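You operate a simulated robot arm through the tools that you are given. There is no shell and no other tool.

Carry out the task below with a simulated robot arm. There is one attempt and no reset: what you move stays moved.

JOB
Leak-test the blue air plug in the test port and sort it.
Fine: seat it, open the test valve, shut it and watch the gauge for three seconds. Vent before you pull it. Stand it on the good tray if the gauge holds 6.0 bar, else on the reseal tray.

It is judged by the outcome, as a careful person would: the job done as asked, and still so three seconds after it is handed in. It fails if anything else is knocked over, pushed out of place, dropped, spilled or broken.

ROBOT AND FRAMES
A 7-joint arm with a fingered hand, fixed in place. Base frame: the origin is on the floor under the middle of its stand, x ahead of it, y to its left, z up. Units: mm, rad, N and s.
It reaches about 1228 mm from its shoulder. Its first joint turns from -2.007 to 2.007 rad. Payload 5 kg.
Tool frame: the origin (TCP) lies between the finger pads and is the grasp point; the fingertips stand 32 mm ahead of it; z points along the fingers, y is the line along which they close. The gripper opens to 160 mm; its body begins 89 mm behind the TCP. The gripper is a hand of 4 fingers: y runs from the thumb to the fingers, the wrist lies at [0, 0, -267] in the tool frame.
Orientation is that of the tool frame in the base frame, as a unit quaternion [w, x, y, z]. With the fingers straight down and closing along the base's y, the tool's x points along the base's -x, its y along +y and its z along -z.

CONTROLS
- The arm moves only by the tool drive_tool. Its argument "steps" is a list of rows, each a list of 6 numbers: the shift along the base's x, y, z in mm, then the turn, a rotation vector about the base's x, y, z in rad. In form: [[dx, dy, dz, wx, wy, wz], ...]. A call has 1 to 20 rows; each row is the pose to reach, as a shift and turn from the pose commanded when the call began. Each row takes 0.2 s and may step no farther than 50 mm and 0.15 rad from the row before; otherwise, the whole call is refused. Where a pose cannot be reached the arm comes as near as it can. A force on the tool above 60 N (or 10 N above the force at the start of the call, whichever is more), or a blocked arm, ends the call early, and 0.2 s more pass. In this call time passes only in rows, and 0.2 s behind the last. The reply holds the time, the measured pose of the TCP, the force on the tool along the base axes, the opening and the grip force, in the units named above and with some noise, with the torque about the TCP (base axes, N m) and any sound that the robot's microphone picked up.
- Cameras (640 x 400 px; columns grow to the right, rows downward): "scene" is fixed at [222.5, -636.6, 1442.5]; the picture's right is [0.99, -0.13, 0.00], its down [-0.06, -0.45, -0.89] and it looks along [0.11, 0.88, -0.46] (base axes); focal length 338 px, centre (320, 200). "wrist" rides on the gripper at [80, -4, -114] in the tool frame; the picture's right is [0.05, 1.00, 0.00], its down [-0.82, 0.04, -0.58] and it looks along [-0.58, 0.03, 0.82] (tool axes); focal length 265 px, centre (320, 200). There is no depth. A picture from a camera that has moved, and an enlarged one, comes with that camera's place and axes in the base frame and with its lens. The place of the scene camera against the robot may be out by one fixed shift of up to 18 mm in any direction.
- capture(camera): a new picture of that camera. No time passes.
- lift_body(by): slides the trunk up (or, below 0, down) by that many mm; the arm rides with it, the base frame stays. It gives what a move gives, with no picture.
- set_fingers(finger1, finger2, finger3, thumb_bend): sets how far each is bent, from 0 (flat) to 1 (curled in); at 0.3 the hand is open as for a grip, at 0.7 the pads meet at the TCP. One left out holds its place. A second passes; each finger stops where it meets its share of the squeeze, and holds until it gets a number again. It is the only way to open and close the hand. It gives what a move gives, with no picture; readings hold the bend of each and the force on the fingers (four entries, about 0 where the hand has none), thumb and palm.
- enlarge(camera, box): a new picture of the part [left, top, right, bottom] of that camera's present view, enlarged. No time passes.
- sign_off(): hands the job in; it is judged then, once.

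Nothing tells you positions but the pictures and the camera data. Unless the task says otherwise, let go and move clear before handing in.

The tools are called after "Call:" as a command line: name --pt "numbers of a row" for each row, then --argument value for the rest, lists and objects as JSON in quotes. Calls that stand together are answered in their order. drive_tool: Moves the arm, as the interface text tells. Its arguments: {"type":"object","properties":{"steps":{"type":"array","items":{"type":"array","items":{"type":"number"}}}},"required":["steps"]} The other tools are called the same way: lift_body (by) moves the trunk up or down; set_fingers (finger1, finger2, finger3, thumb_bend) moves the fingers one by one; capture (camera) takes a picture; enlarge (camera, box) takes an enlarged picture of a part of a camera's view; sign_off () hands the job in.

At the start:

```text
t: 0.0
tcp_pos: [334.4, 366.5, 1187.6]
ee_rot: [0.0, 0.0, 1.0, 0.0]
ft_force: [-0.1, -0.1, 0.7]
torque: [0.04, 0.04, 0.01]
grip_width: 160.0
grasp_force: 0.1
shape: jaw
bend: [0.3, 0.3, 0.3, 0.3]
finger forces: [0.0, 0.0, 0.1, 0.0, 0.0, 0.0]
trunk travel left (down, up): [-675.0, 315.0]
```

scene: 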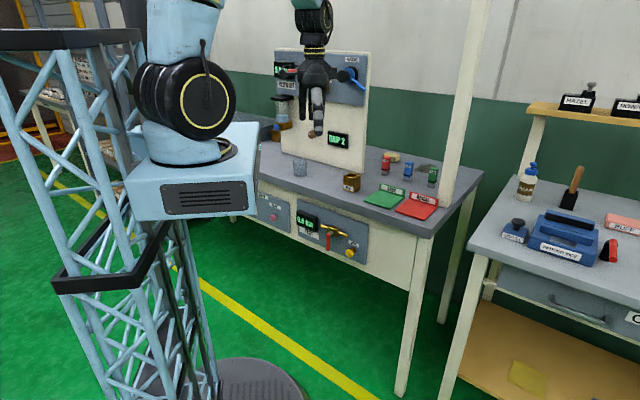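
wrist: 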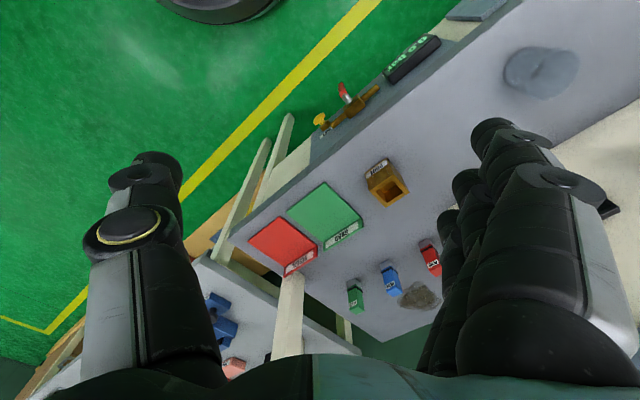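

I see a bench with red, blue and green plugs, a brown test port block, green and red trays, and a front panel with a gauge, a red-handled valve and a yellow knob. I'll look closer before moving.

Call:
enlarge --camera "scene" --box '[330, 140, 450, 215]'

Call:
enlarge --camera "scene" --box '[250, 190, 378, 270]'

Call:
enlarge --camera "scene" --box '[250, 40, 390, 180]'

Call:
enlarge --camera "wrist" --box '[220, 20, 460, 320]'

```text
5.33 times, centred on (390, 178) of scene
camera zoom: at [222.5, -636.6, 1442.5], right [0.99, -0.13, 0.0], down [-0.06, -0.45, -0.89], along [0.11, 0.88, -0.46], focal length 1802 px, centre (-53, 320)
```

zoom: 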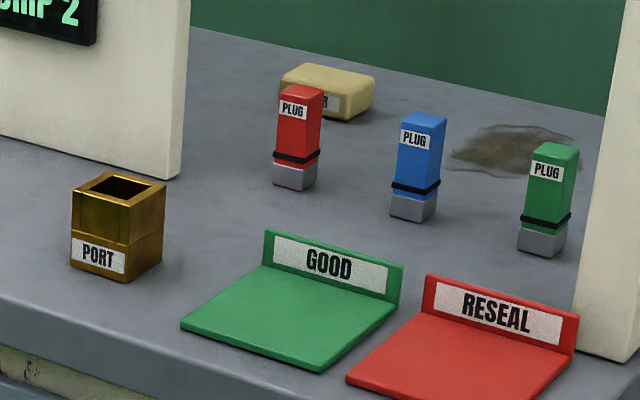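

```text
5.00 times, centred on (314, 230) of scene
camera zoom: at [222.5, -636.6, 1442.5], right [0.99, -0.13, 0.0], down [-0.06, -0.45, -0.89], along [0.11, 0.88, -0.46], focal length 1689 px, centre (350, 50)
```

zoom: 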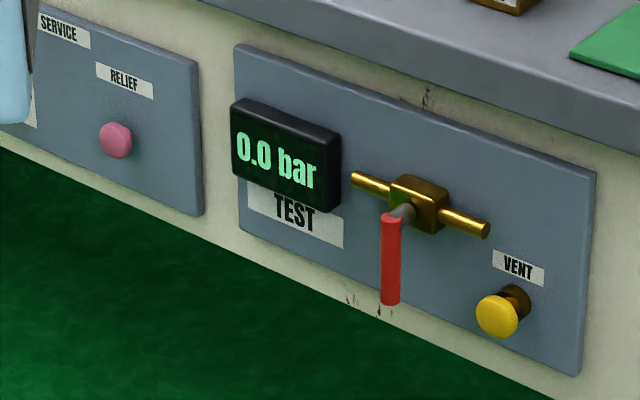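

```text
2.86 times, centred on (320, 110) of scene
camera zoom: at [222.5, -636.6, 1442.5], right [0.99, -0.13, 0.0], down [-0.06, -0.45, -0.89], along [0.11, 0.88, -0.46], focal length 965 px, centre (320, 457)
```

zoom: 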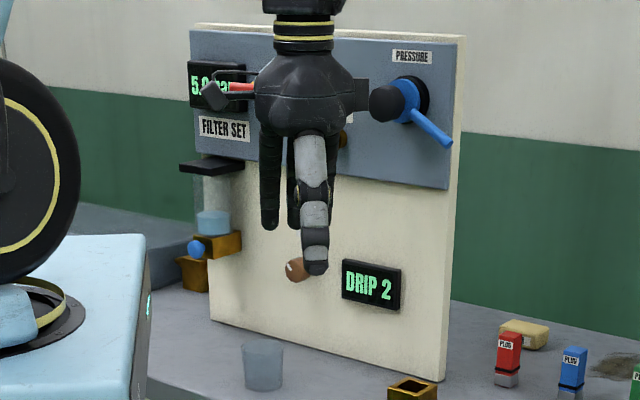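

```text
1.33 times, centred on (340, 170) of wrist
camera zoom: at [254.2, 361.8, 1301.9], right [-0.05, 1.0, 0.0], down [0.82, 0.04, 0.58], along [0.58, 0.03, -0.82], focal length 354 px, centre (293, 240)
```

zoom: 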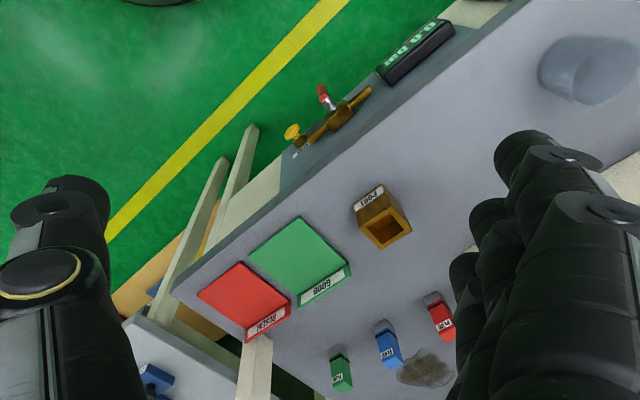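

The bench front edge seems to run about 45° across the base axes, with the surface near z≈900. I put the blue plug near (700, 535), the port near (471, 479), and the trays near (563, 387) and (645, 307). I'll swing the hand over the plugs at a safe height, turned 45°, for a closer look.

Call:
drive_tool --pt "40 15 0 0 0 -0.13" --pt "80 35 0 0 0 -0.26" --pt "120 55 0 0 0 -0.39" --pt "160 75 0 0 0 -0.52" --pt "200 95 0 0 0 -0.65" --pt "240 115 0 0 0 -0.785" --pt "270 130 -10 0 0 -0.785"

```text
t: 1.6
tcp_pos: [601.6, 494.1, 1179.5]
ee_rot: [0.0, 0.383, 0.924, -0.002]
ft_force: [0.0, -0.4, -0.7]
torque: [-0.02, 0.02, 0.0]
grip_width: 159.9
grasp_force: 0.0
shape: jaw
bend: [0.3, 0.3, 0.3, 0.3]
finger forces: [0.0, 0.1, 0.0, 0.0, 0.0, 0.0]
trunk travel left (down, up): [-675.0, 315.0]
```

The hand moved freely to about (602, 494, 1180) and is now turned 45°. I'll look through the wrist camera.

Call:
capture --camera "wrist"

Call:
capture --camera "scene"

```text
taken
camera wrist: at [541.9, 548.7, 1292.2], right [0.67, 0.74, 0.0], down [0.61, -0.55, 0.58], along [0.43, -0.39, -0.82], focal length 265 px, centre (320, 200)
```

wrist: 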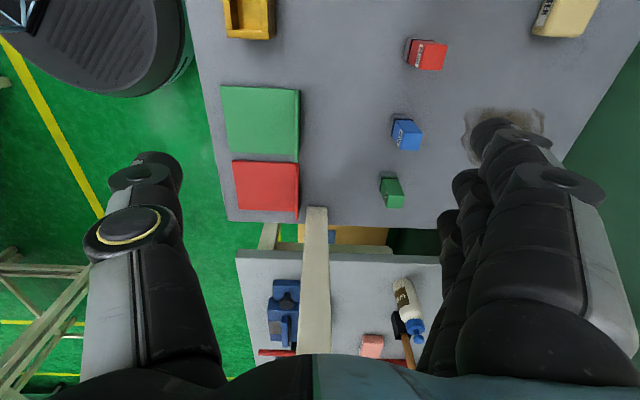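

```text
taken
```

scene: 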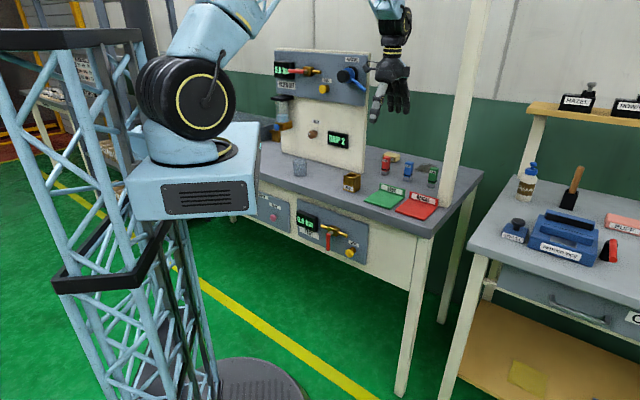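

Call:
enlarge --camera "wrist" --box '[340, 20, 500, 220]'

Call:
enlarge --camera "wrist" --box '[190, 0, 310, 75]'

Call:
enlarge --camera "scene" --box '[250, 40, 390, 180]'

```text
2.00 times, centred on (420, 120) of wrist
camera zoom: at [541.9, 548.7, 1292.2], right [0.67, 0.74, 0.0], down [0.61, -0.55, 0.58], along [0.43, -0.39, -0.82], focal length 531 px, centre (120, 360)
```

zoom: 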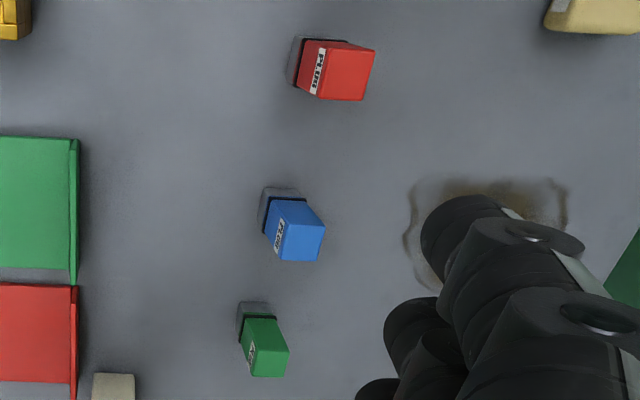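

```text
5.33 times, centred on (250, 38) of wrist
camera zoom: at [541.9, 548.7, 1292.2], right [0.67, 0.74, 0.0], down [0.61, -0.55, 0.58], along [0.43, -0.39, -0.82], focal length 1416 px, centre (693, 1067)
```

zoom: 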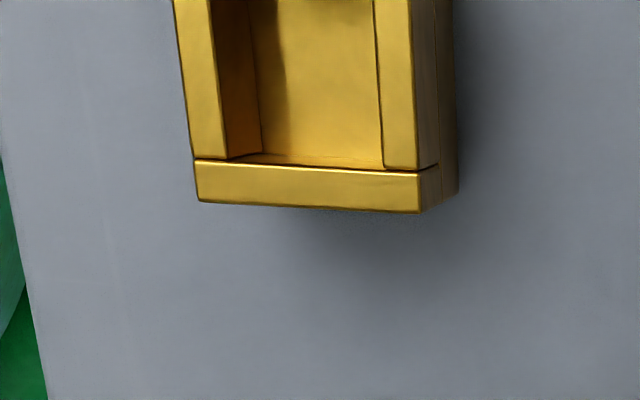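

```text
2.86 times, centred on (320, 110) of scene
camera zoom: at [222.5, -636.6, 1442.5], right [0.99, -0.13, 0.0], down [-0.06, -0.45, -0.89], along [0.11, 0.88, -0.46], focal length 965 px, centre (320, 457)
```

zoom: 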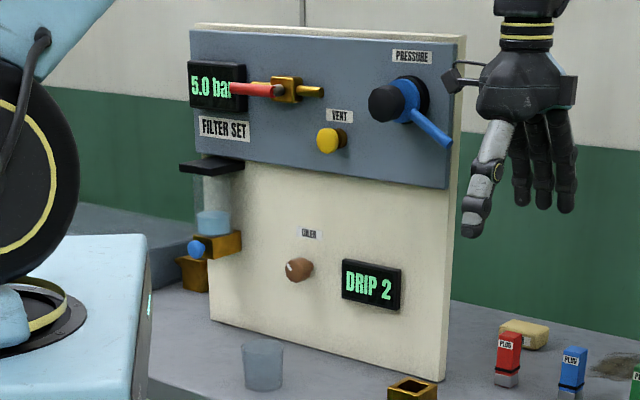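

The bench surface now works out nearer z≈863, with the blue plug around (742, 550). I'll move the hand closer above it and lower for a better fix.

Call:
drive_tool --pt "35 25 -20 0 0 0" --pt "70 48 -40 0 0 0" --pt "105 70 -60 0 0 0" --pt "110 74 -80 0 0 0"

Call:
capture --camera "wrist"

Call:
enlarge --camera "wrist" --box '[220, 60, 420, 260]'

```text
t: 2.6
tcp_pos: [712.5, 568.4, 1100.1]
ee_rot: [0.0, 0.383, 0.924, 0.0]
ft_force: [-0.4, 0.6, 0.2]
torque: [0.03, 0.04, -0.02]
grip_width: 159.9
grasp_force: 0.0
shape: jaw
bend: [0.3, 0.3, 0.3, 0.3]
finger forces: [0.1, 0.0, 0.0, 0.0, 0.1, 0.0]
trunk travel left (down, up): [-675.0, 315.0]
```

```text
taken
camera wrist: at [653.0, 621.3, 1213.5], right [0.67, 0.74, 0.0], down [0.61, -0.55, 0.58], along [0.43, -0.39, -0.82], focal length 265 px, centre (320, 200)
```

wrist: 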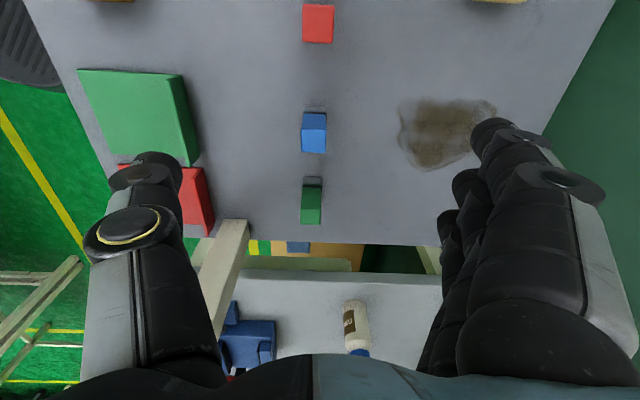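

```text
2.00 times, centred on (320, 160) of wrist
camera zoom: at [653.0, 621.3, 1213.5], right [0.67, 0.74, 0.0], down [0.61, -0.55, 0.58], along [0.43, -0.39, -0.82], focal length 531 px, centre (320, 280)
```

zoom: 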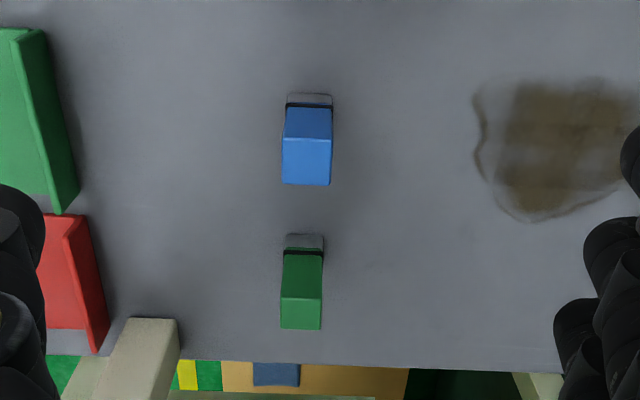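

The plug stands square to the bench with its centre line at v≈900 in bench coordinates. I'll shift sideways for parallax to get the heights right.

Call:
drive_tool --pt "-28.3 -28.3 0 0 0 0" --pt "-56.6 -56.6 0 0 0 0"

Call:
enlarge --camera "wrist" --box '[320, 60, 480, 220]'

Call:
capture --camera "wrist"

```text
t: 3.2
tcp_pos: [658.2, 511.8, 1098.0]
ee_rot: [0.0, 0.383, 0.924, 0.0]
ft_force: [0.0, -0.1, -0.8]
torque: [-0.01, -0.03, 0.01]
grip_width: 159.8
grasp_force: 0.1
shape: jaw
bend: [0.3, 0.3, 0.3, 0.3]
finger forces: [0.0, 0.0, 0.0, 0.0, 0.0, 0.1]
trunk travel left (down, up): [-675.0, 315.0]
```

```text
2.50 times, centred on (400, 140) of wrist
camera zoom: at [598.9, 565.4, 1211.0], right [0.67, 0.74, 0.0], down [0.61, -0.55, 0.58], along [0.43, -0.39, -0.82], focal length 664 px, centre (120, 350)
```

zoom: 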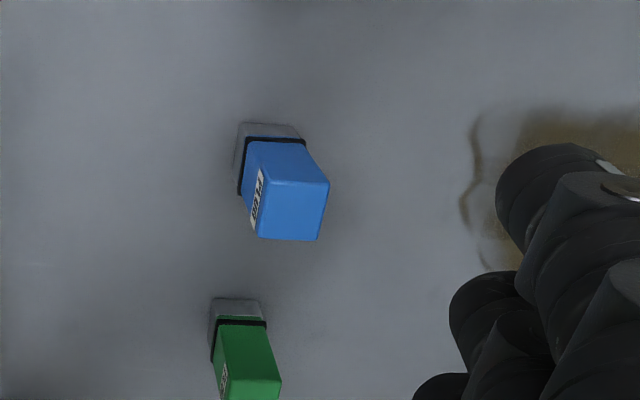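

```text
taken
camera wrist: at [598.9, 565.4, 1211.0], right [0.67, 0.74, 0.0], down [0.61, -0.55, 0.58], along [0.43, -0.39, -0.82], focal length 265 px, centre (320, 200)
```

wrist: 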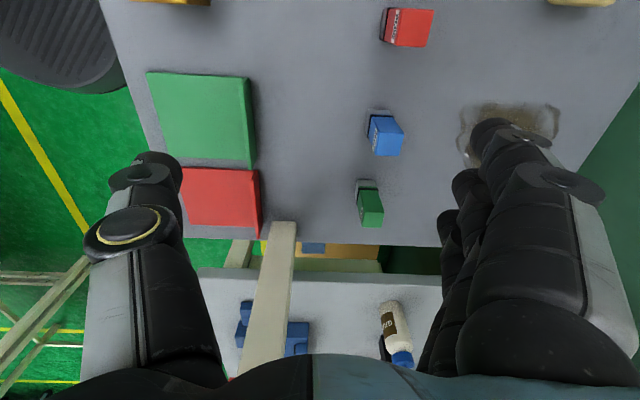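

The plug is about 25–28 mm square, with its top at z≈950, the bench at z≈875, and its centre near (728, 544). Before gripping it I'll look at the port opening from above.

Call:
drive_tool --pt "-41 -10 0 0 0 0" --pt "-82 -19 0 0 0 0" --pt "-123 -28 0 0 0 0" --pt "-164 -38 0 0 0 0" --pt "-203 -47 0 0 0 0"

Call:
capture --camera "wrist"

Call:
enlarge --camera "wrist" --box '[260, 40, 420, 200]'

Call:
capture --camera "scene"

```text
t: 4.4
tcp_pos: [453.1, 465.1, 1101.1]
ee_rot: [0.001, 0.383, 0.924, 0.001]
ft_force: [-0.8, -0.3, 0.2]
torque: [-0.01, -0.01, 0.0]
grip_width: 160.0
grasp_force: 0.0
shape: jaw
bend: [0.3, 0.3, 0.3, 0.3]
finger forces: [0.0, 0.1, 0.0, 0.0, 0.0, 0.0]
trunk travel left (down, up): [-675.0, 315.0]
```

```text
taken
camera wrist: at [394.3, 519.0, 1213.5], right [0.67, 0.74, 0.0], down [0.61, -0.55, 0.58], along [0.43, -0.39, -0.82], focal length 265 px, centre (320, 200)
```

wrist: 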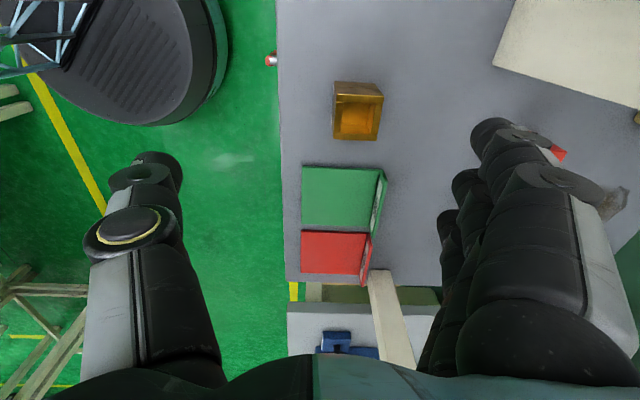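

```text
2.50 times, centred on (340, 120) of wrist
camera zoom: at [394.3, 519.0, 1213.5], right [0.67, 0.74, 0.0], down [0.61, -0.55, 0.58], along [0.43, -0.39, -0.82], focal length 664 px, centre (270, 400)
```

zoom: 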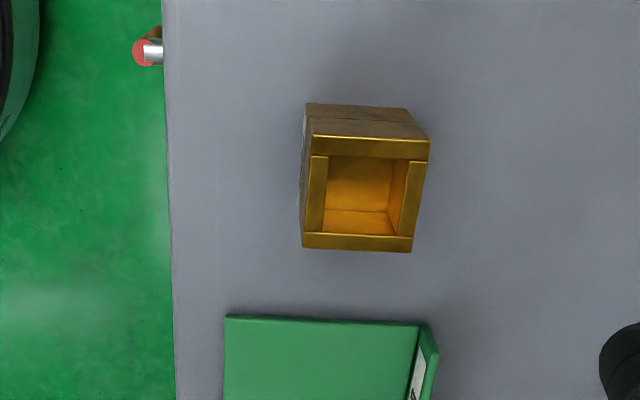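

```text
taken
```

scene: 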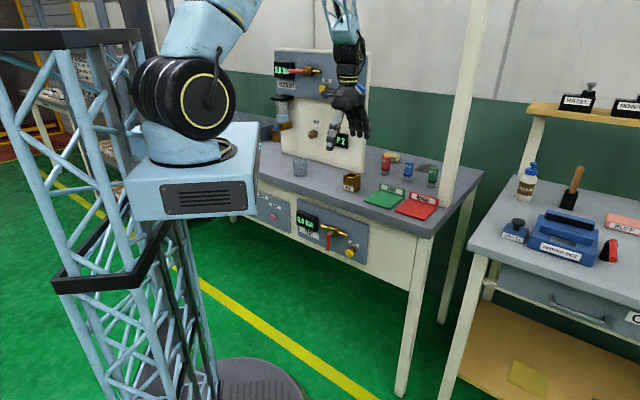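

The port is about 46 mm square with a roughly 32 mm opening centred at bench (u≈-2, v≈688). Its rim is at z≈941 and its floor about 32 mm below that. I'll go back above the blue plug, aligned over it.

Call:
drive_tool --pt "46.0 -17.7 0 0 0 0" --pt "86.3 -43.8 0 0 0 0" --pt "126.1 -69.6 0 0 0 0" --pt "161.5 -34.2 0 0 0 0" --pt "196.8 1.1 0 0 0 0" --pt "232.2 36.5 0 0 0 0" --pt "267.6 71.8 0 0 0 0" --pt "275.7 80.0 -40 0 0 0" --pt "275.7 80.0 -50 0 0 0"

Call:
capture --camera "wrist"

Call:
enlarge --camera "wrist" --box '[260, 80, 380, 200]'

```text
t: 6.4
tcp_pos: [731.7, 549.0, 1049.4]
ee_rot: [0.0, 0.383, 0.924, 0.0]
ft_force: [0.4, 0.2, -0.2]
torque: [-0.03, -0.02, -0.03]
grip_width: 159.9
grasp_force: 0.1
shape: jaw
bend: [0.3, 0.3, 0.3, 0.3]
finger forces: [0.1, 0.1, 0.0, 0.0, 0.1, 0.0]
trunk travel left (down, up): [-675.0, 315.0]
```

```text
taken
camera wrist: at [672.5, 602.0, 1162.5], right [0.67, 0.74, 0.0], down [0.61, -0.55, 0.58], along [0.43, -0.39, -0.82], focal length 265 px, centre (320, 200)
```

wrist: 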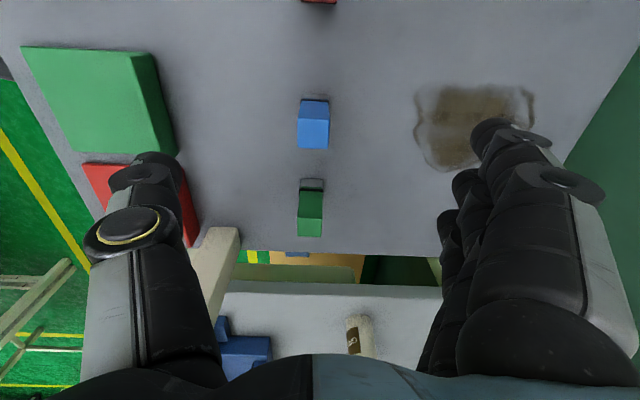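

```text
3.33 times, centred on (320, 140) of wrist
camera zoom: at [672.5, 602.0, 1162.5], right [0.67, 0.74, 0.0], down [0.61, -0.55, 0.58], along [0.43, -0.39, -0.82], focal length 885 px, centre (320, 400)
```

zoom: 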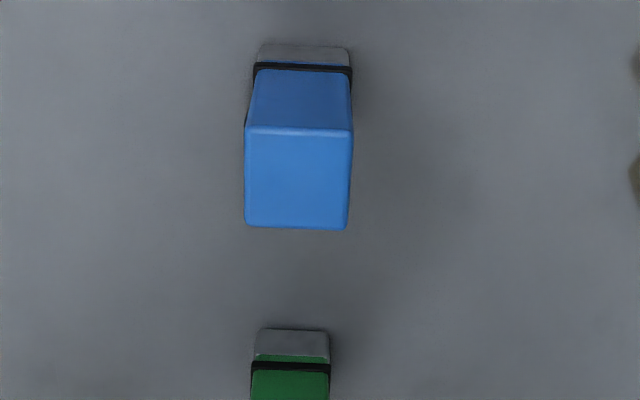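

The view agrees with the measured poses rather than the commanded ones, so I'll hold still briefly to see where the arm settles.

Call:
drive_tool --pt "0 0 0 0 0 0"

Call:
drive_tool --pt "0 0 0 0 0 0"

Call:
enlarge --camera "wrist" --box '[260, 80, 380, 200]'

```text
t: 6.8
tcp_pos: [733.4, 548.6, 1048.7]
ee_rot: [0.0, 0.383, 0.924, 0.0]
ft_force: [-0.4, 0.6, 1.9]
torque: [0.01, -0.02, -0.05]
grip_width: 159.8
grasp_force: 0.0
shape: jaw
bend: [0.3, 0.3, 0.3, 0.3]
finger forces: [0.0, 0.0, 0.1, 0.0, 0.0, 0.0]
trunk travel left (down, up): [-675.0, 315.0]
```

```text
t: 7.2
tcp_pos: [732.2, 548.7, 1049.0]
ee_rot: [-0.001, 0.382, 0.924, 0.0]
ft_force: [0.0, -0.1, -0.2]
torque: [-0.03, -0.01, -0.04]
grip_width: 159.8
grasp_force: 0.1
shape: jaw
bend: [0.3, 0.3, 0.3, 0.3]
finger forces: [0.0, 0.0, 0.0, 0.0, 0.1, 0.0]
trunk travel left (down, up): [-675.0, 315.0]
```

```text
3.33 times, centred on (320, 140) of wrist
camera zoom: at [672.5, 601.9, 1162.5], right [0.67, 0.74, 0.0], down [0.61, -0.55, 0.58], along [0.43, -0.39, -0.82], focal length 885 px, centre (320, 400)
```

zoom: 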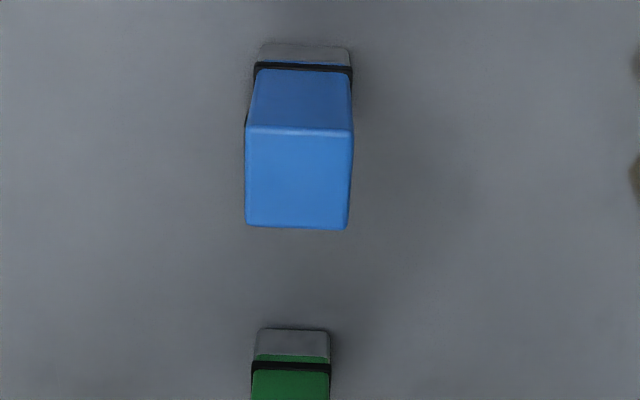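

The camera-reported pose is steady, so I'll rely on it. That puts the blue plug's centre at about (727, 545) with its top near z≈957. I'll lower the open hand so the grasp point is about 10 mm below the plug top.

Call:
drive_tool --pt "-4.7 -3.0 -20 0 0 0" --pt "-4.7 -3.0 -50 0 0 0" --pt "-4.7 -3.0 -75 0 0 0" --pt "-4.7 -3.0 -90 0 0 0" --pt "-4.7 -3.0 -100 0 0 0" --pt "-4.7 -3.0 -100 0 0 0"

Call:
capture --camera "wrist"

Call:
enlarge --camera "wrist" --box '[220, 100, 420, 300]'

Call:
enlarge --camera "scene" --box '[340, 110, 480, 220]'

```text
t: 8.6
tcp_pos: [725.1, 543.8, 949.6]
ee_rot: [-0.001, 0.382, 0.924, 0.001]
ft_force: [-1.0, -1.7, 0.1]
torque: [-0.03, -0.01, -0.02]
grip_width: 159.8
grasp_force: 0.0
shape: jaw
bend: [0.3, 0.3, 0.3, 0.3]
finger forces: [0.0, 0.1, 0.0, 0.0, 0.1, 0.1]
trunk travel left (down, up): [-675.0, 315.0]
```

```text
taken
camera wrist: at [666.3, 596.9, 1062.1], right [0.67, 0.74, 0.0], down [0.61, -0.55, 0.58], along [0.43, -0.39, -0.82], focal length 265 px, centre (320, 200)
```

wrist: 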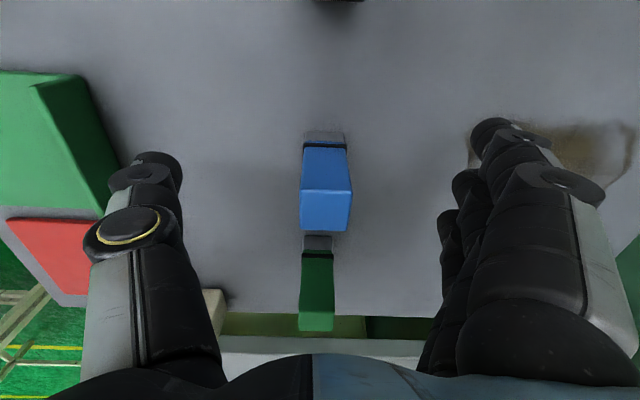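

```text
2.00 times, centred on (320, 200) of wrist
camera zoom: at [666.3, 596.9, 1062.1], right [0.67, 0.74, 0.0], down [0.61, -0.55, 0.58], along [0.43, -0.39, -0.82], focal length 531 px, centre (320, 200)
```

zoom: 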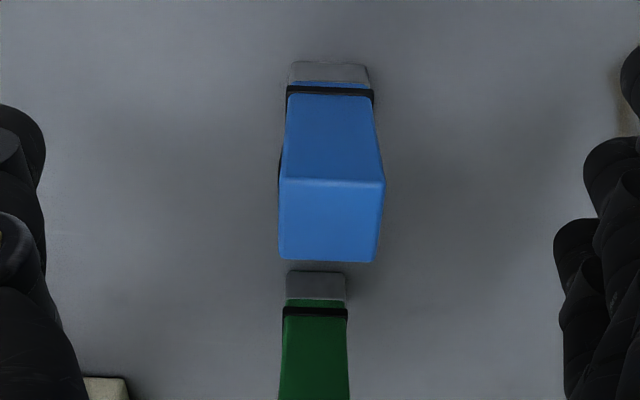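

```text
3.64 times, centred on (410, 165) of scene
camera zoom: at [222.5, -636.6, 1442.5], right [0.99, -0.13, 0.0], down [-0.06, -0.45, -0.89], along [0.11, 0.88, -0.46], focal length 1228 px, centre (-7, 327)
```

zoom: 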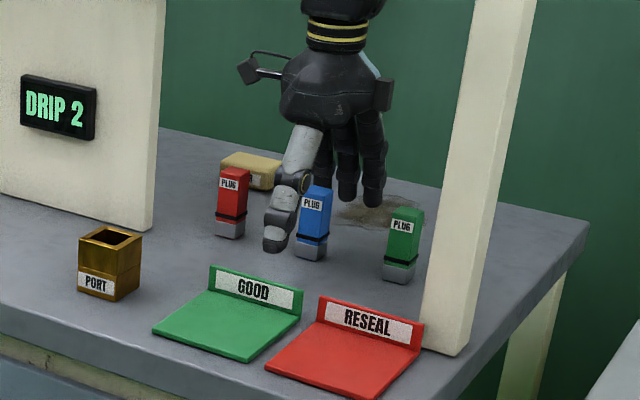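

The plug's centre is confirmed at bench (128.6, 899.9), top near 957. I'll nudge 3 mm to centre it, then close the fingers part way and check.

Call:
drive_tool --pt "1.6 2.3 -2 0 0 0" --pt "1.6 2.3 -3 0 0 0" --pt "1.6 2.3 -3 0 0 0"

Call:
set_fingers --finger1 0.57 --finger2 0.57 --finger3 0.57 --thumb_bend 0.57

Call:
capture --camera "wrist"

Call:
enlarge --camera "scene" --box '[370, 110, 450, 200]'

```text
t: 9.4
tcp_pos: [728.2, 544.7, 944.7]
ee_rot: [0.0, 0.383, 0.924, 0.0]
ft_force: [0.2, 0.2, -0.1]
torque: [-0.02, 0.0, 0.0]
grip_width: 160.0
grasp_force: 0.1
shape: jaw
bend: [0.3, 0.3, 0.3, 0.3]
finger forces: [0.1, 0.0, 0.0, 0.0, 0.1, 0.1]
trunk travel left (down, up): [-675.0, 315.0]
```

```text
t: 10.4
tcp_pos: [728.0, 544.8, 945.7]
ee_rot: [0.001, 0.383, 0.924, 0.0]
ft_force: [0.8, -0.5, 0.4]
torque: [0.01, -0.02, 0.0]
grip_width: 68.8
grasp_force: 0.1
shape: fingers
bend: [0.56, 0.56, 0.56, 0.56]
finger forces: [0.0, 0.0, 0.1, 0.0, 0.1, 0.1]
trunk travel left (down, up): [-675.0, 315.0]
```

```text
taken
camera wrist: at [668.0, 598.3, 1059.0], right [0.67, 0.74, 0.0], down [0.61, -0.55, 0.58], along [0.43, -0.39, -0.82], focal length 265 px, centre (320, 200)
```

wrist: 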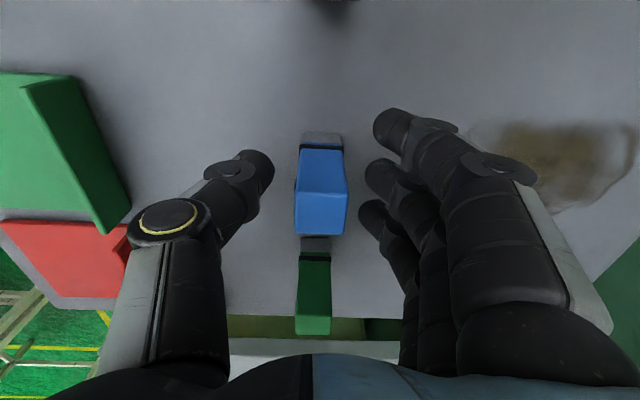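

```text
4.44 times, centred on (410, 155) of scene
camera zoom: at [222.5, -636.6, 1442.5], right [0.99, -0.13, 0.0], down [-0.06, -0.45, -0.89], along [0.11, 0.88, -0.46], focal length 1502 px, centre (-80, 400)
```

zoom: 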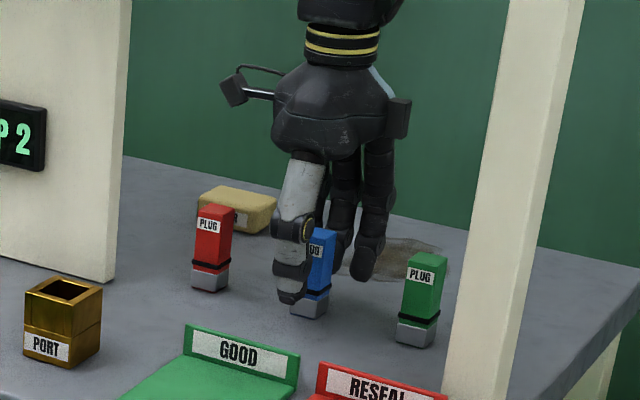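

The fingers straddle the plug evenly, with thumb and middle finger opposite each other. I'll close onto it.

Call:
set_fingers --finger1 0.66 --finger2 0.66 --finger3 0.66 --thumb_bend 0.66

Call:
capture --camera "wrist"

Call:
enlarge --camera "scene" --box '[370, 110, 450, 200]'

```text
t: 11.4
tcp_pos: [727.7, 544.4, 944.9]
ee_rot: [0.0, 0.383, 0.924, 0.0]
ft_force: [0.1, 0.2, 0.0]
torque: [-0.01, -0.01, -0.03]
grip_width: 37.1
grasp_force: 2.8
shape: fingers
bend: [0.66, 0.64, 0.66, 0.65]
finger forces: [0.0, 2.6, 0.1, 0.1, 2.7, 0.0]
trunk travel left (down, up): [-675.0, 315.0]
```

```text
taken
camera wrist: at [668.0, 598.3, 1059.0], right [0.67, 0.74, 0.0], down [0.61, -0.55, 0.58], along [0.43, -0.39, -0.82], focal length 265 px, centre (320, 200)
```

wrist: 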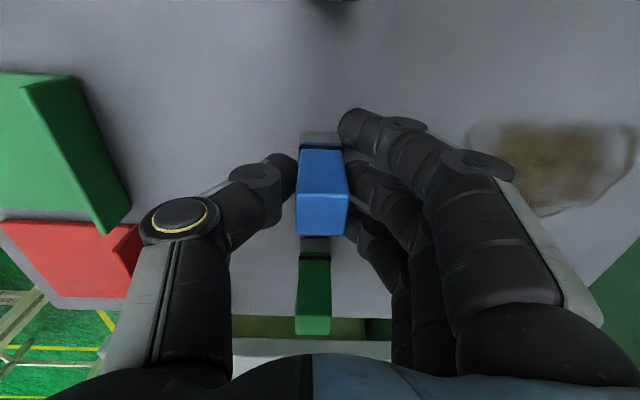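

```text
4.44 times, centred on (410, 155) of scene
camera zoom: at [222.5, -636.6, 1442.5], right [0.99, -0.13, 0.0], down [-0.06, -0.45, -0.89], along [0.11, 0.88, -0.46], focal length 1502 px, centre (-80, 400)
```

zoom: 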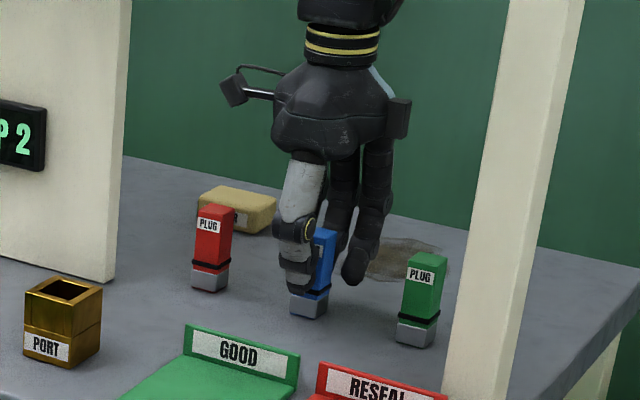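

The thumb and middle finger hold the plug, and the outer fingers flank it without touching. I'll squeeze harder with those two and open the outer ones out of the way.

Call:
set_fingers --finger1 0.4 --finger2 0.72 --finger3 0.4 --thumb_bend 0.72

Call:
capture --camera "wrist"

```text
t: 12.4
tcp_pos: [727.3, 545.3, 945.0]
ee_rot: [0.0, 0.382, 0.924, 0.0]
ft_force: [0.4, 0.4, -0.7]
torque: [-0.01, 0.0, -0.04]
grip_width: 80.0
grasp_force: 9.6
shape: fingers
bend: [0.4, 0.64, 0.4, 0.68]
finger forces: [0.0, 10.1, 0.0, 0.0, 10.0, 0.1]
trunk travel left (down, up): [-675.0, 315.0]
```

```text
taken
camera wrist: at [668.0, 598.3, 1059.0], right [0.67, 0.74, 0.0], down [0.61, -0.55, 0.58], along [0.43, -0.39, -0.82], focal length 265 px, centre (320, 200)
```

wrist: 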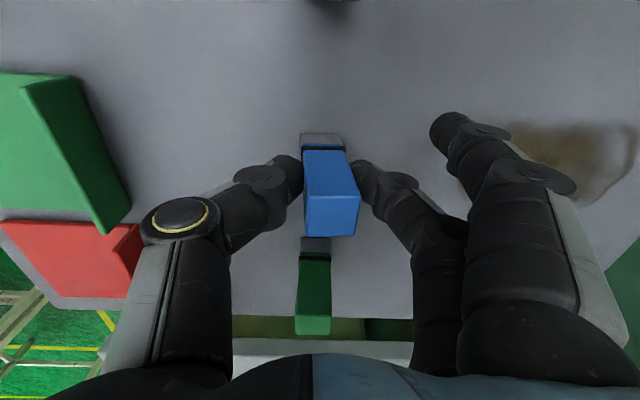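

Call:
enlarge --camera "wrist" --box '[250, 110, 410, 270]'

Call:
enlarge --camera "scene" --box '[390, 140, 430, 190]'

```text
2.50 times, centred on (330, 190) of wrist
camera zoom: at [668.0, 598.3, 1059.0], right [0.67, 0.74, 0.0], down [0.61, -0.55, 0.58], along [0.43, -0.39, -0.82], focal length 664 px, centre (295, 225)
```

zoom: 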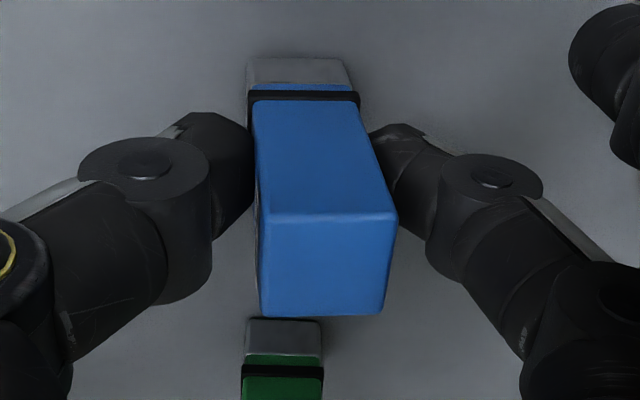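

```text
8.00 times, centred on (410, 165) of scene
camera zoom: at [222.5, -636.6, 1442.5], right [0.99, -0.13, 0.0], down [-0.06, -0.45, -0.89], along [0.11, 0.88, -0.46], focal length 2703 px, centre (-400, 480)
```

zoom: 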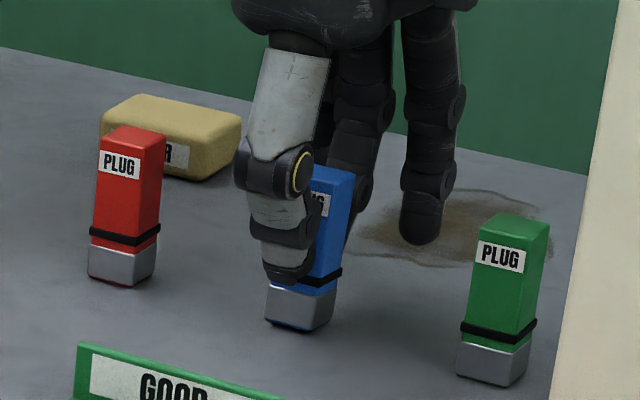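

The harder squeeze tipped the plug about 5° toward the fingers because the thumb pushed further. I'll back the thumb off and let the finger press against it.

Call:
set_fingers --thumb_bend 0.655 --finger2 0.66

Call:
enlarge --camera "wrist" --box '[250, 110, 410, 270]'

```text
t: 13.4
tcp_pos: [726.5, 545.2, 945.5]
ee_rot: [-0.001, 0.383, 0.924, 0.0]
ft_force: [0.9, -0.2, 0.1]
torque: [0.01, -0.04, 0.03]
grip_width: 84.0
grasp_force: 1.8
shape: fingers
bend: [0.4, 0.64, 0.4, 0.65]
finger forces: [0.0, 1.9, 0.0, 0.0, 2.0, 0.0]
trunk travel left (down, up): [-675.0, 315.0]
```

```text
2.50 times, centred on (330, 190) of wrist
camera zoom: at [668.0, 598.3, 1059.0], right [0.67, 0.74, 0.0], down [0.61, -0.55, 0.58], along [0.43, -0.39, -0.82], focal length 664 px, centre (295, 225)
```

zoom: 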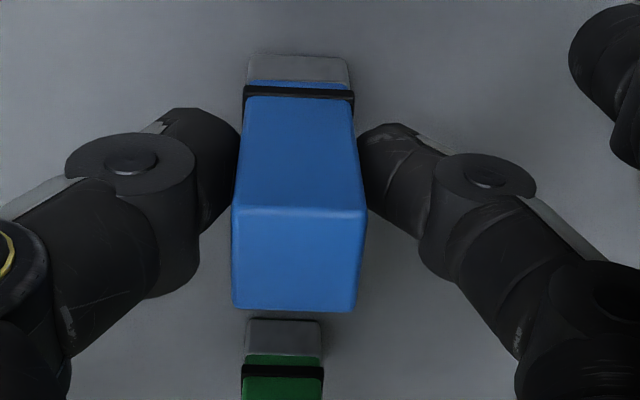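

It's upright again with a light 2 N pinch. I'll raise the grip a little, keeping the thumb nearly fixed.

Call:
set_fingers --thumb_bend 0.66 --finger2 0.69

Call:
enlarge --camera "wrist" --box '[250, 110, 410, 270]'

```text
t: 14.4
tcp_pos: [727.8, 545.6, 945.5]
ee_rot: [0.0, 0.383, 0.924, 0.0]
ft_force: [-0.4, 0.3, 0.1]
torque: [0.01, 0.02, 0.0]
grip_width: 83.9
grasp_force: 4.2
shape: fingers
bend: [0.4, 0.65, 0.4, 0.65]
finger forces: [0.0, 4.3, 0.1, 0.0, 4.3, 0.0]
trunk travel left (down, up): [-675.0, 315.0]
```

```text
2.50 times, centred on (330, 190) of wrist
camera zoom: at [668.0, 598.3, 1059.0], right [0.67, 0.74, 0.0], down [0.61, -0.55, 0.58], along [0.43, -0.39, -0.82], focal length 664 px, centre (295, 225)
```

zoom: 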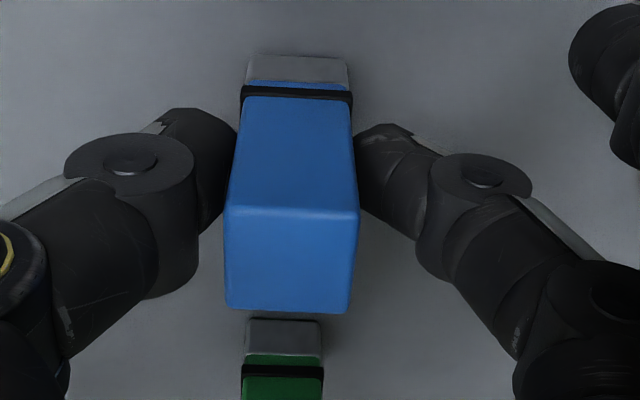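

Call:
set_fingers --thumb_bend 0.667 --finger2 0.705

Call:
enlarge --camera "wrist" --box '[250, 110, 410, 270]'

```text
t: 15.4
tcp_pos: [727.0, 544.6, 945.1]
ee_rot: [0.0, 0.383, 0.924, 0.0]
ft_force: [0.4, -0.3, 0.2]
torque: [0.01, 0.0, -0.01]
grip_width: 84.4
grasp_force: 5.0
shape: fingers
bend: [0.4, 0.65, 0.4, 0.65]
finger forces: [0.1, 5.0, 0.1, 0.1, 4.9, 0.1]
trunk travel left (down, up): [-675.0, 315.0]
```

```text
2.50 times, centred on (330, 190) of wrist
camera zoom: at [668.0, 598.3, 1059.0], right [0.67, 0.74, 0.0], down [0.61, -0.55, 0.58], along [0.43, -0.39, -0.82], focal length 664 px, centre (295, 225)
```

zoom: 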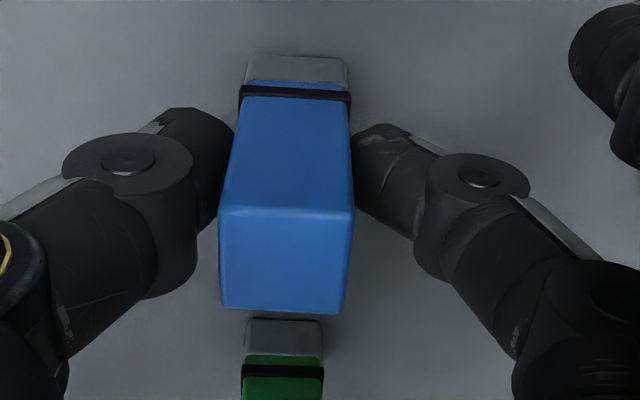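

About 5 N of grip and the plug is within 1° of vertical. I'll lift it gently.

Call:
drive_tool --pt "0 0 8 0 0 0" --pt "0 0 20 0 0 0" --pt "0 0 40 0 0 0" --pt "0 0 60 0 0 0"

Call:
enlarge --camera "wrist" --box '[250, 110, 410, 270]'

Call:
enlarge --camera "scene" --box '[370, 110, 450, 200]'

```text
t: 16.4
tcp_pos: [726.9, 545.6, 1006.5]
ee_rot: [-0.001, 0.382, 0.924, 0.0]
ft_force: [0.0, 0.4, -0.9]
torque: [0.02, -0.04, -0.03]
grip_width: 84.5
grasp_force: 5.2
shape: fingers
bend: [0.4, 0.65, 0.4, 0.65]
finger forces: [0.0, 4.9, 0.0, 0.0, 4.9, 0.0]
trunk travel left (down, up): [-675.0, 315.0]
```

```text
2.50 times, centred on (330, 190) of wrist
camera zoom: at [666.6, 599.6, 1119.5], right [0.67, 0.74, 0.0], down [0.61, -0.55, 0.58], along [0.43, -0.39, -0.82], focal length 664 px, centre (295, 225)
```

zoom: 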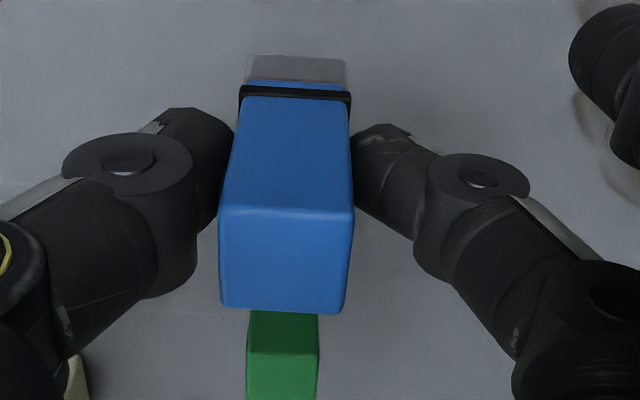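

```text
4.44 times, centred on (410, 155) of scene
camera zoom: at [222.5, -636.6, 1442.5], right [0.99, -0.13, 0.0], down [-0.06, -0.45, -0.89], along [0.11, 0.88, -0.46], focal length 1502 px, centre (-80, 400)
```

zoom: 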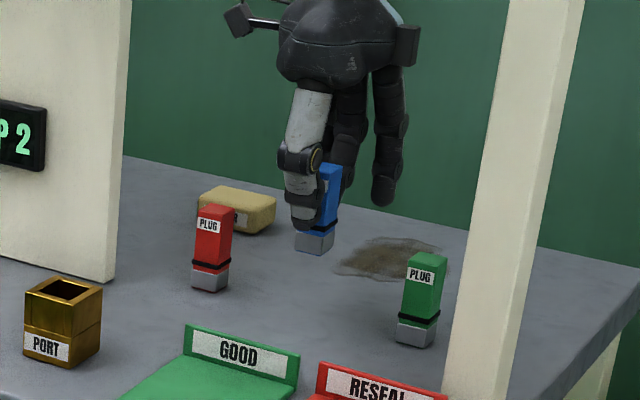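

The plug is held firmly and upright. I'll carry it high over the GOOD tray area and then across to the port.

Call:
drive_tool --pt "0 0 40 0 0 0" --pt "-35.4 -35.4 40 0 0 0" --pt "-70.7 -70.7 40 0 0 0" --pt "-106.1 -106.1 40 0 0 0" --pt "-141.4 -141.4 40 0 0 0" --pt "-173.9 -124.5 40 0 0 0" --pt "-205.8 -92.6 40 0 0 0" --pt "-237.6 -60.8 40 0 0 0" --pt "-241.6 -56.8 40 0 0 0" --pt "-241.6 -56.8 40 0 0 0"

Call:
capture --camera "wrist"

Call:
enlarge --camera "wrist" --box '[250, 70, 410, 270]'

Call:
enlarge --camera "scene" --box '[310, 90, 410, 210]'

```text
t: 18.6
tcp_pos: [484.0, 488.1, 1043.2]
ee_rot: [0.0, 0.383, 0.924, 0.0]
ft_force: [0.2, 0.0, -0.7]
torque: [-0.02, 0.0, -0.01]
grip_width: 84.9
grasp_force: 5.2
shape: fingers
bend: [0.4, 0.65, 0.4, 0.65]
finger forces: [0.1, 4.8, 0.1, 0.0, 4.9, 0.1]
trunk travel left (down, up): [-675.0, 315.0]
```

```text
taken
camera wrist: at [425.0, 542.0, 1157.4], right [0.67, 0.74, 0.0], down [0.61, -0.55, 0.58], along [0.43, -0.39, -0.82], focal length 265 px, centre (320, 200)
```

wrist: 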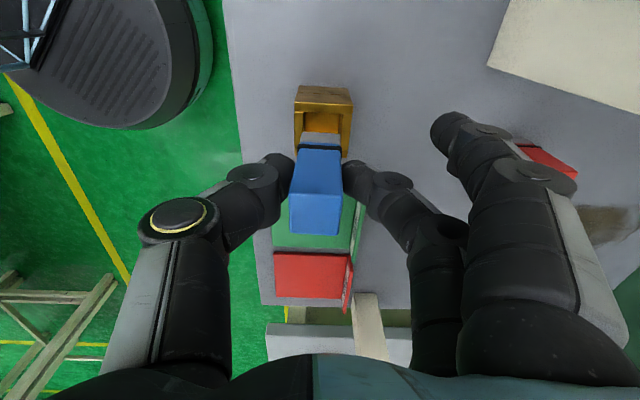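

```text
2.00 times, centred on (330, 170) of wrist
camera zoom: at [425.0, 542.0, 1157.4], right [0.67, 0.74, 0.0], down [0.61, -0.55, 0.58], along [0.43, -0.39, -0.82], focal length 531 px, centre (300, 260)
```

zoom: 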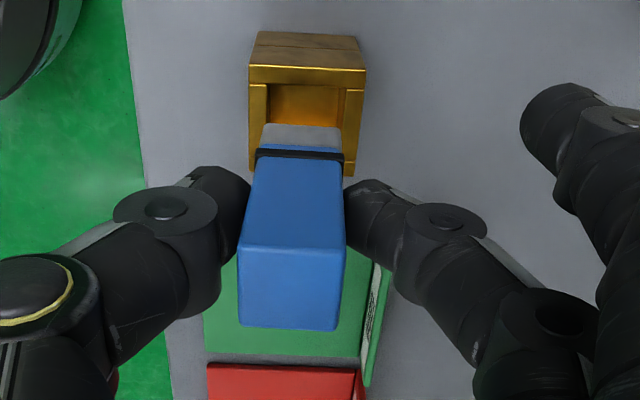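

```text
3.33 times, centred on (360, 150) of scene
camera zoom: at [222.5, -636.6, 1442.5], right [0.99, -0.13, 0.0], down [-0.06, -0.45, -0.89], along [0.11, 0.88, -0.46], focal length 1126 px, centre (187, 367)
```

zoom: 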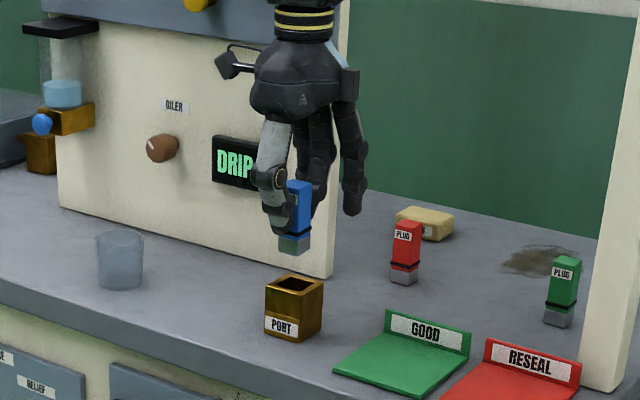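

Call:
enlarge --camera "wrist" --box '[285, 80, 365, 160]'

```text
5.00 times, centred on (325, 120) of wrist
camera zoom: at [425.0, 542.0, 1157.4], right [0.67, 0.74, 0.0], down [0.61, -0.55, 0.58], along [0.43, -0.39, -0.82], focal length 1327 px, centre (295, 600)
```

zoom: 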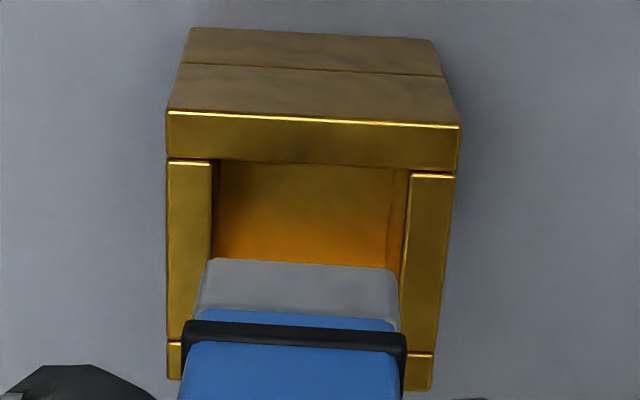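

The plug foot and port opening line up to within about 1.5 mm, with roughly 2.6 mm clearance per side. I'll make a small correction and lower to just above the rim.

Call:
drive_tool --pt "0.9 0.9 -10 0 0 0" --pt "0.9 0.9 -20 0 0 0" --pt "0.9 0.9 -28 0 0 0" --pt "0.9 0.9 -28 0 0 0"

Call:
enlarge --camera "wrist" --box '[285, 80, 365, 160]'

Call:
enlarge --camera "scene" --box '[325, 130, 385, 200]'

```text
t: 19.6
tcp_pos: [486.9, 489.1, 1017.1]
ee_rot: [0.0, 0.383, 0.924, 0.0]
ft_force: [-0.8, -0.4, 0.1]
torque: [0.0, 0.01, 0.01]
grip_width: 84.7
grasp_force: 4.8
shape: fingers
bend: [0.4, 0.65, 0.4, 0.65]
finger forces: [0.0, 4.8, 0.1, 0.1, 4.8, 0.1]
trunk travel left (down, up): [-675.0, 315.0]
```

```text
5.00 times, centred on (325, 120) of wrist
camera zoom: at [427.5, 542.7, 1130.7], right [0.67, 0.74, 0.0], down [0.61, -0.55, 0.58], along [0.43, -0.39, -0.82], focal length 1327 px, centre (295, 600)
```

zoom: 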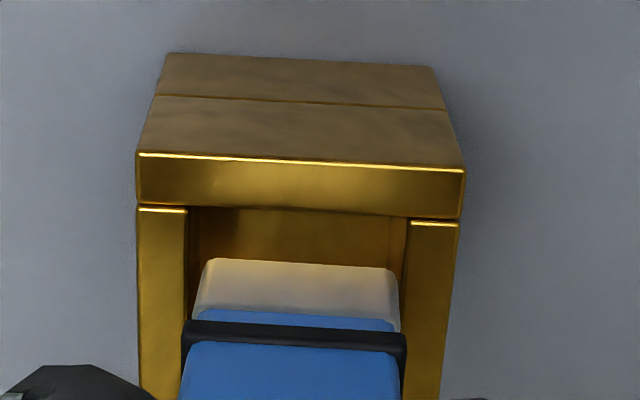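

```text
5.71 times, centred on (355, 165) of scene
camera zoom: at [222.5, -636.6, 1442.5], right [0.99, -0.13, 0.0], down [-0.06, -0.45, -0.89], along [0.11, 0.88, -0.46], focal length 1931 px, centre (120, 400)
```

zoom: 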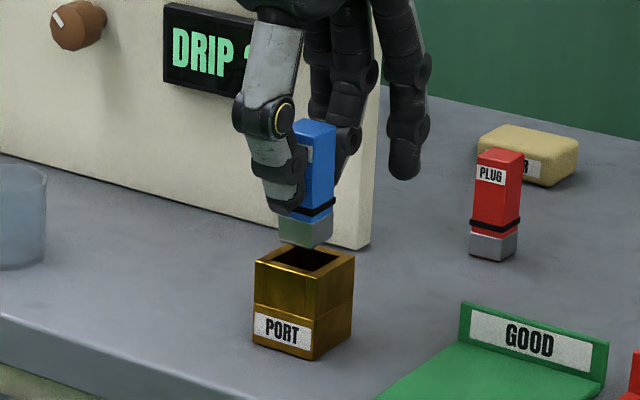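

The plug sits about 9 mm above the rim and about 1 mm off centre. I'll correct that and start it into the opening slowly.

Call:
drive_tool --pt "-1.3 0.2 0 0 0 0" --pt "-1.3 0.2 -4 0 0 0" --pt "-1.3 0.2 -8 0 0 0" --pt "-1.3 0.2 -12 0 0 0" --pt "-1.3 0.2 -16 0 0 0" --pt "-1.3 0.2 -18 0 0 0"

Call:
enlarge --camera "wrist" --box '[285, 80, 365, 160]'

Call:
enlarge --camera "scene" --box '[325, 130, 385, 200]'

```text
t: 21.0
tcp_pos: [485.6, 491.0, 1000.0]
ee_rot: [0.0, 0.383, 0.924, -0.001]
ft_force: [0.5, -0.3, -0.2]
torque: [-0.01, -0.03, 0.0]
grip_width: 84.9
grasp_force: 4.2
shape: fingers
bend: [0.4, 0.65, 0.4, 0.65]
finger forces: [0.1, 4.7, 0.0, 0.0, 4.7, 0.1]
trunk travel left (down, up): [-675.0, 315.0]
```

```text
5.00 times, centred on (325, 120) of wrist
camera zoom: at [425.3, 543.9, 1113.3], right [0.67, 0.74, 0.0], down [0.61, -0.55, 0.58], along [0.43, -0.39, -0.82], focal length 1327 px, centre (295, 600)
```

zoom: 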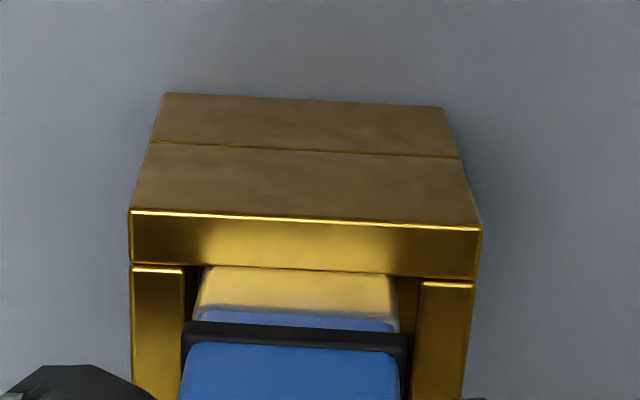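

```text
5.71 times, centred on (355, 165) of scene
camera zoom: at [222.5, -636.6, 1442.5], right [0.99, -0.13, 0.0], down [-0.06, -0.45, -0.89], along [0.11, 0.88, -0.46], focal length 1931 px, centre (120, 400)
```

zoom: 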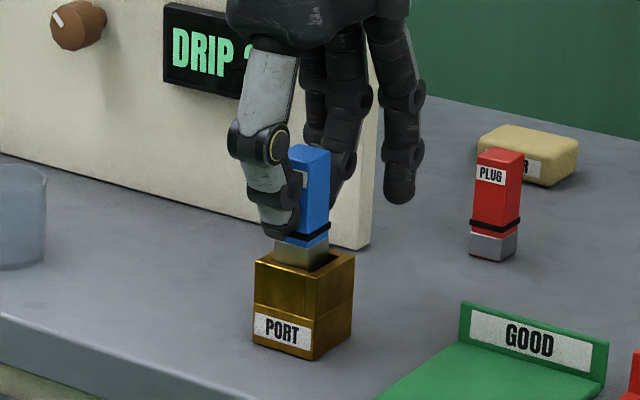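

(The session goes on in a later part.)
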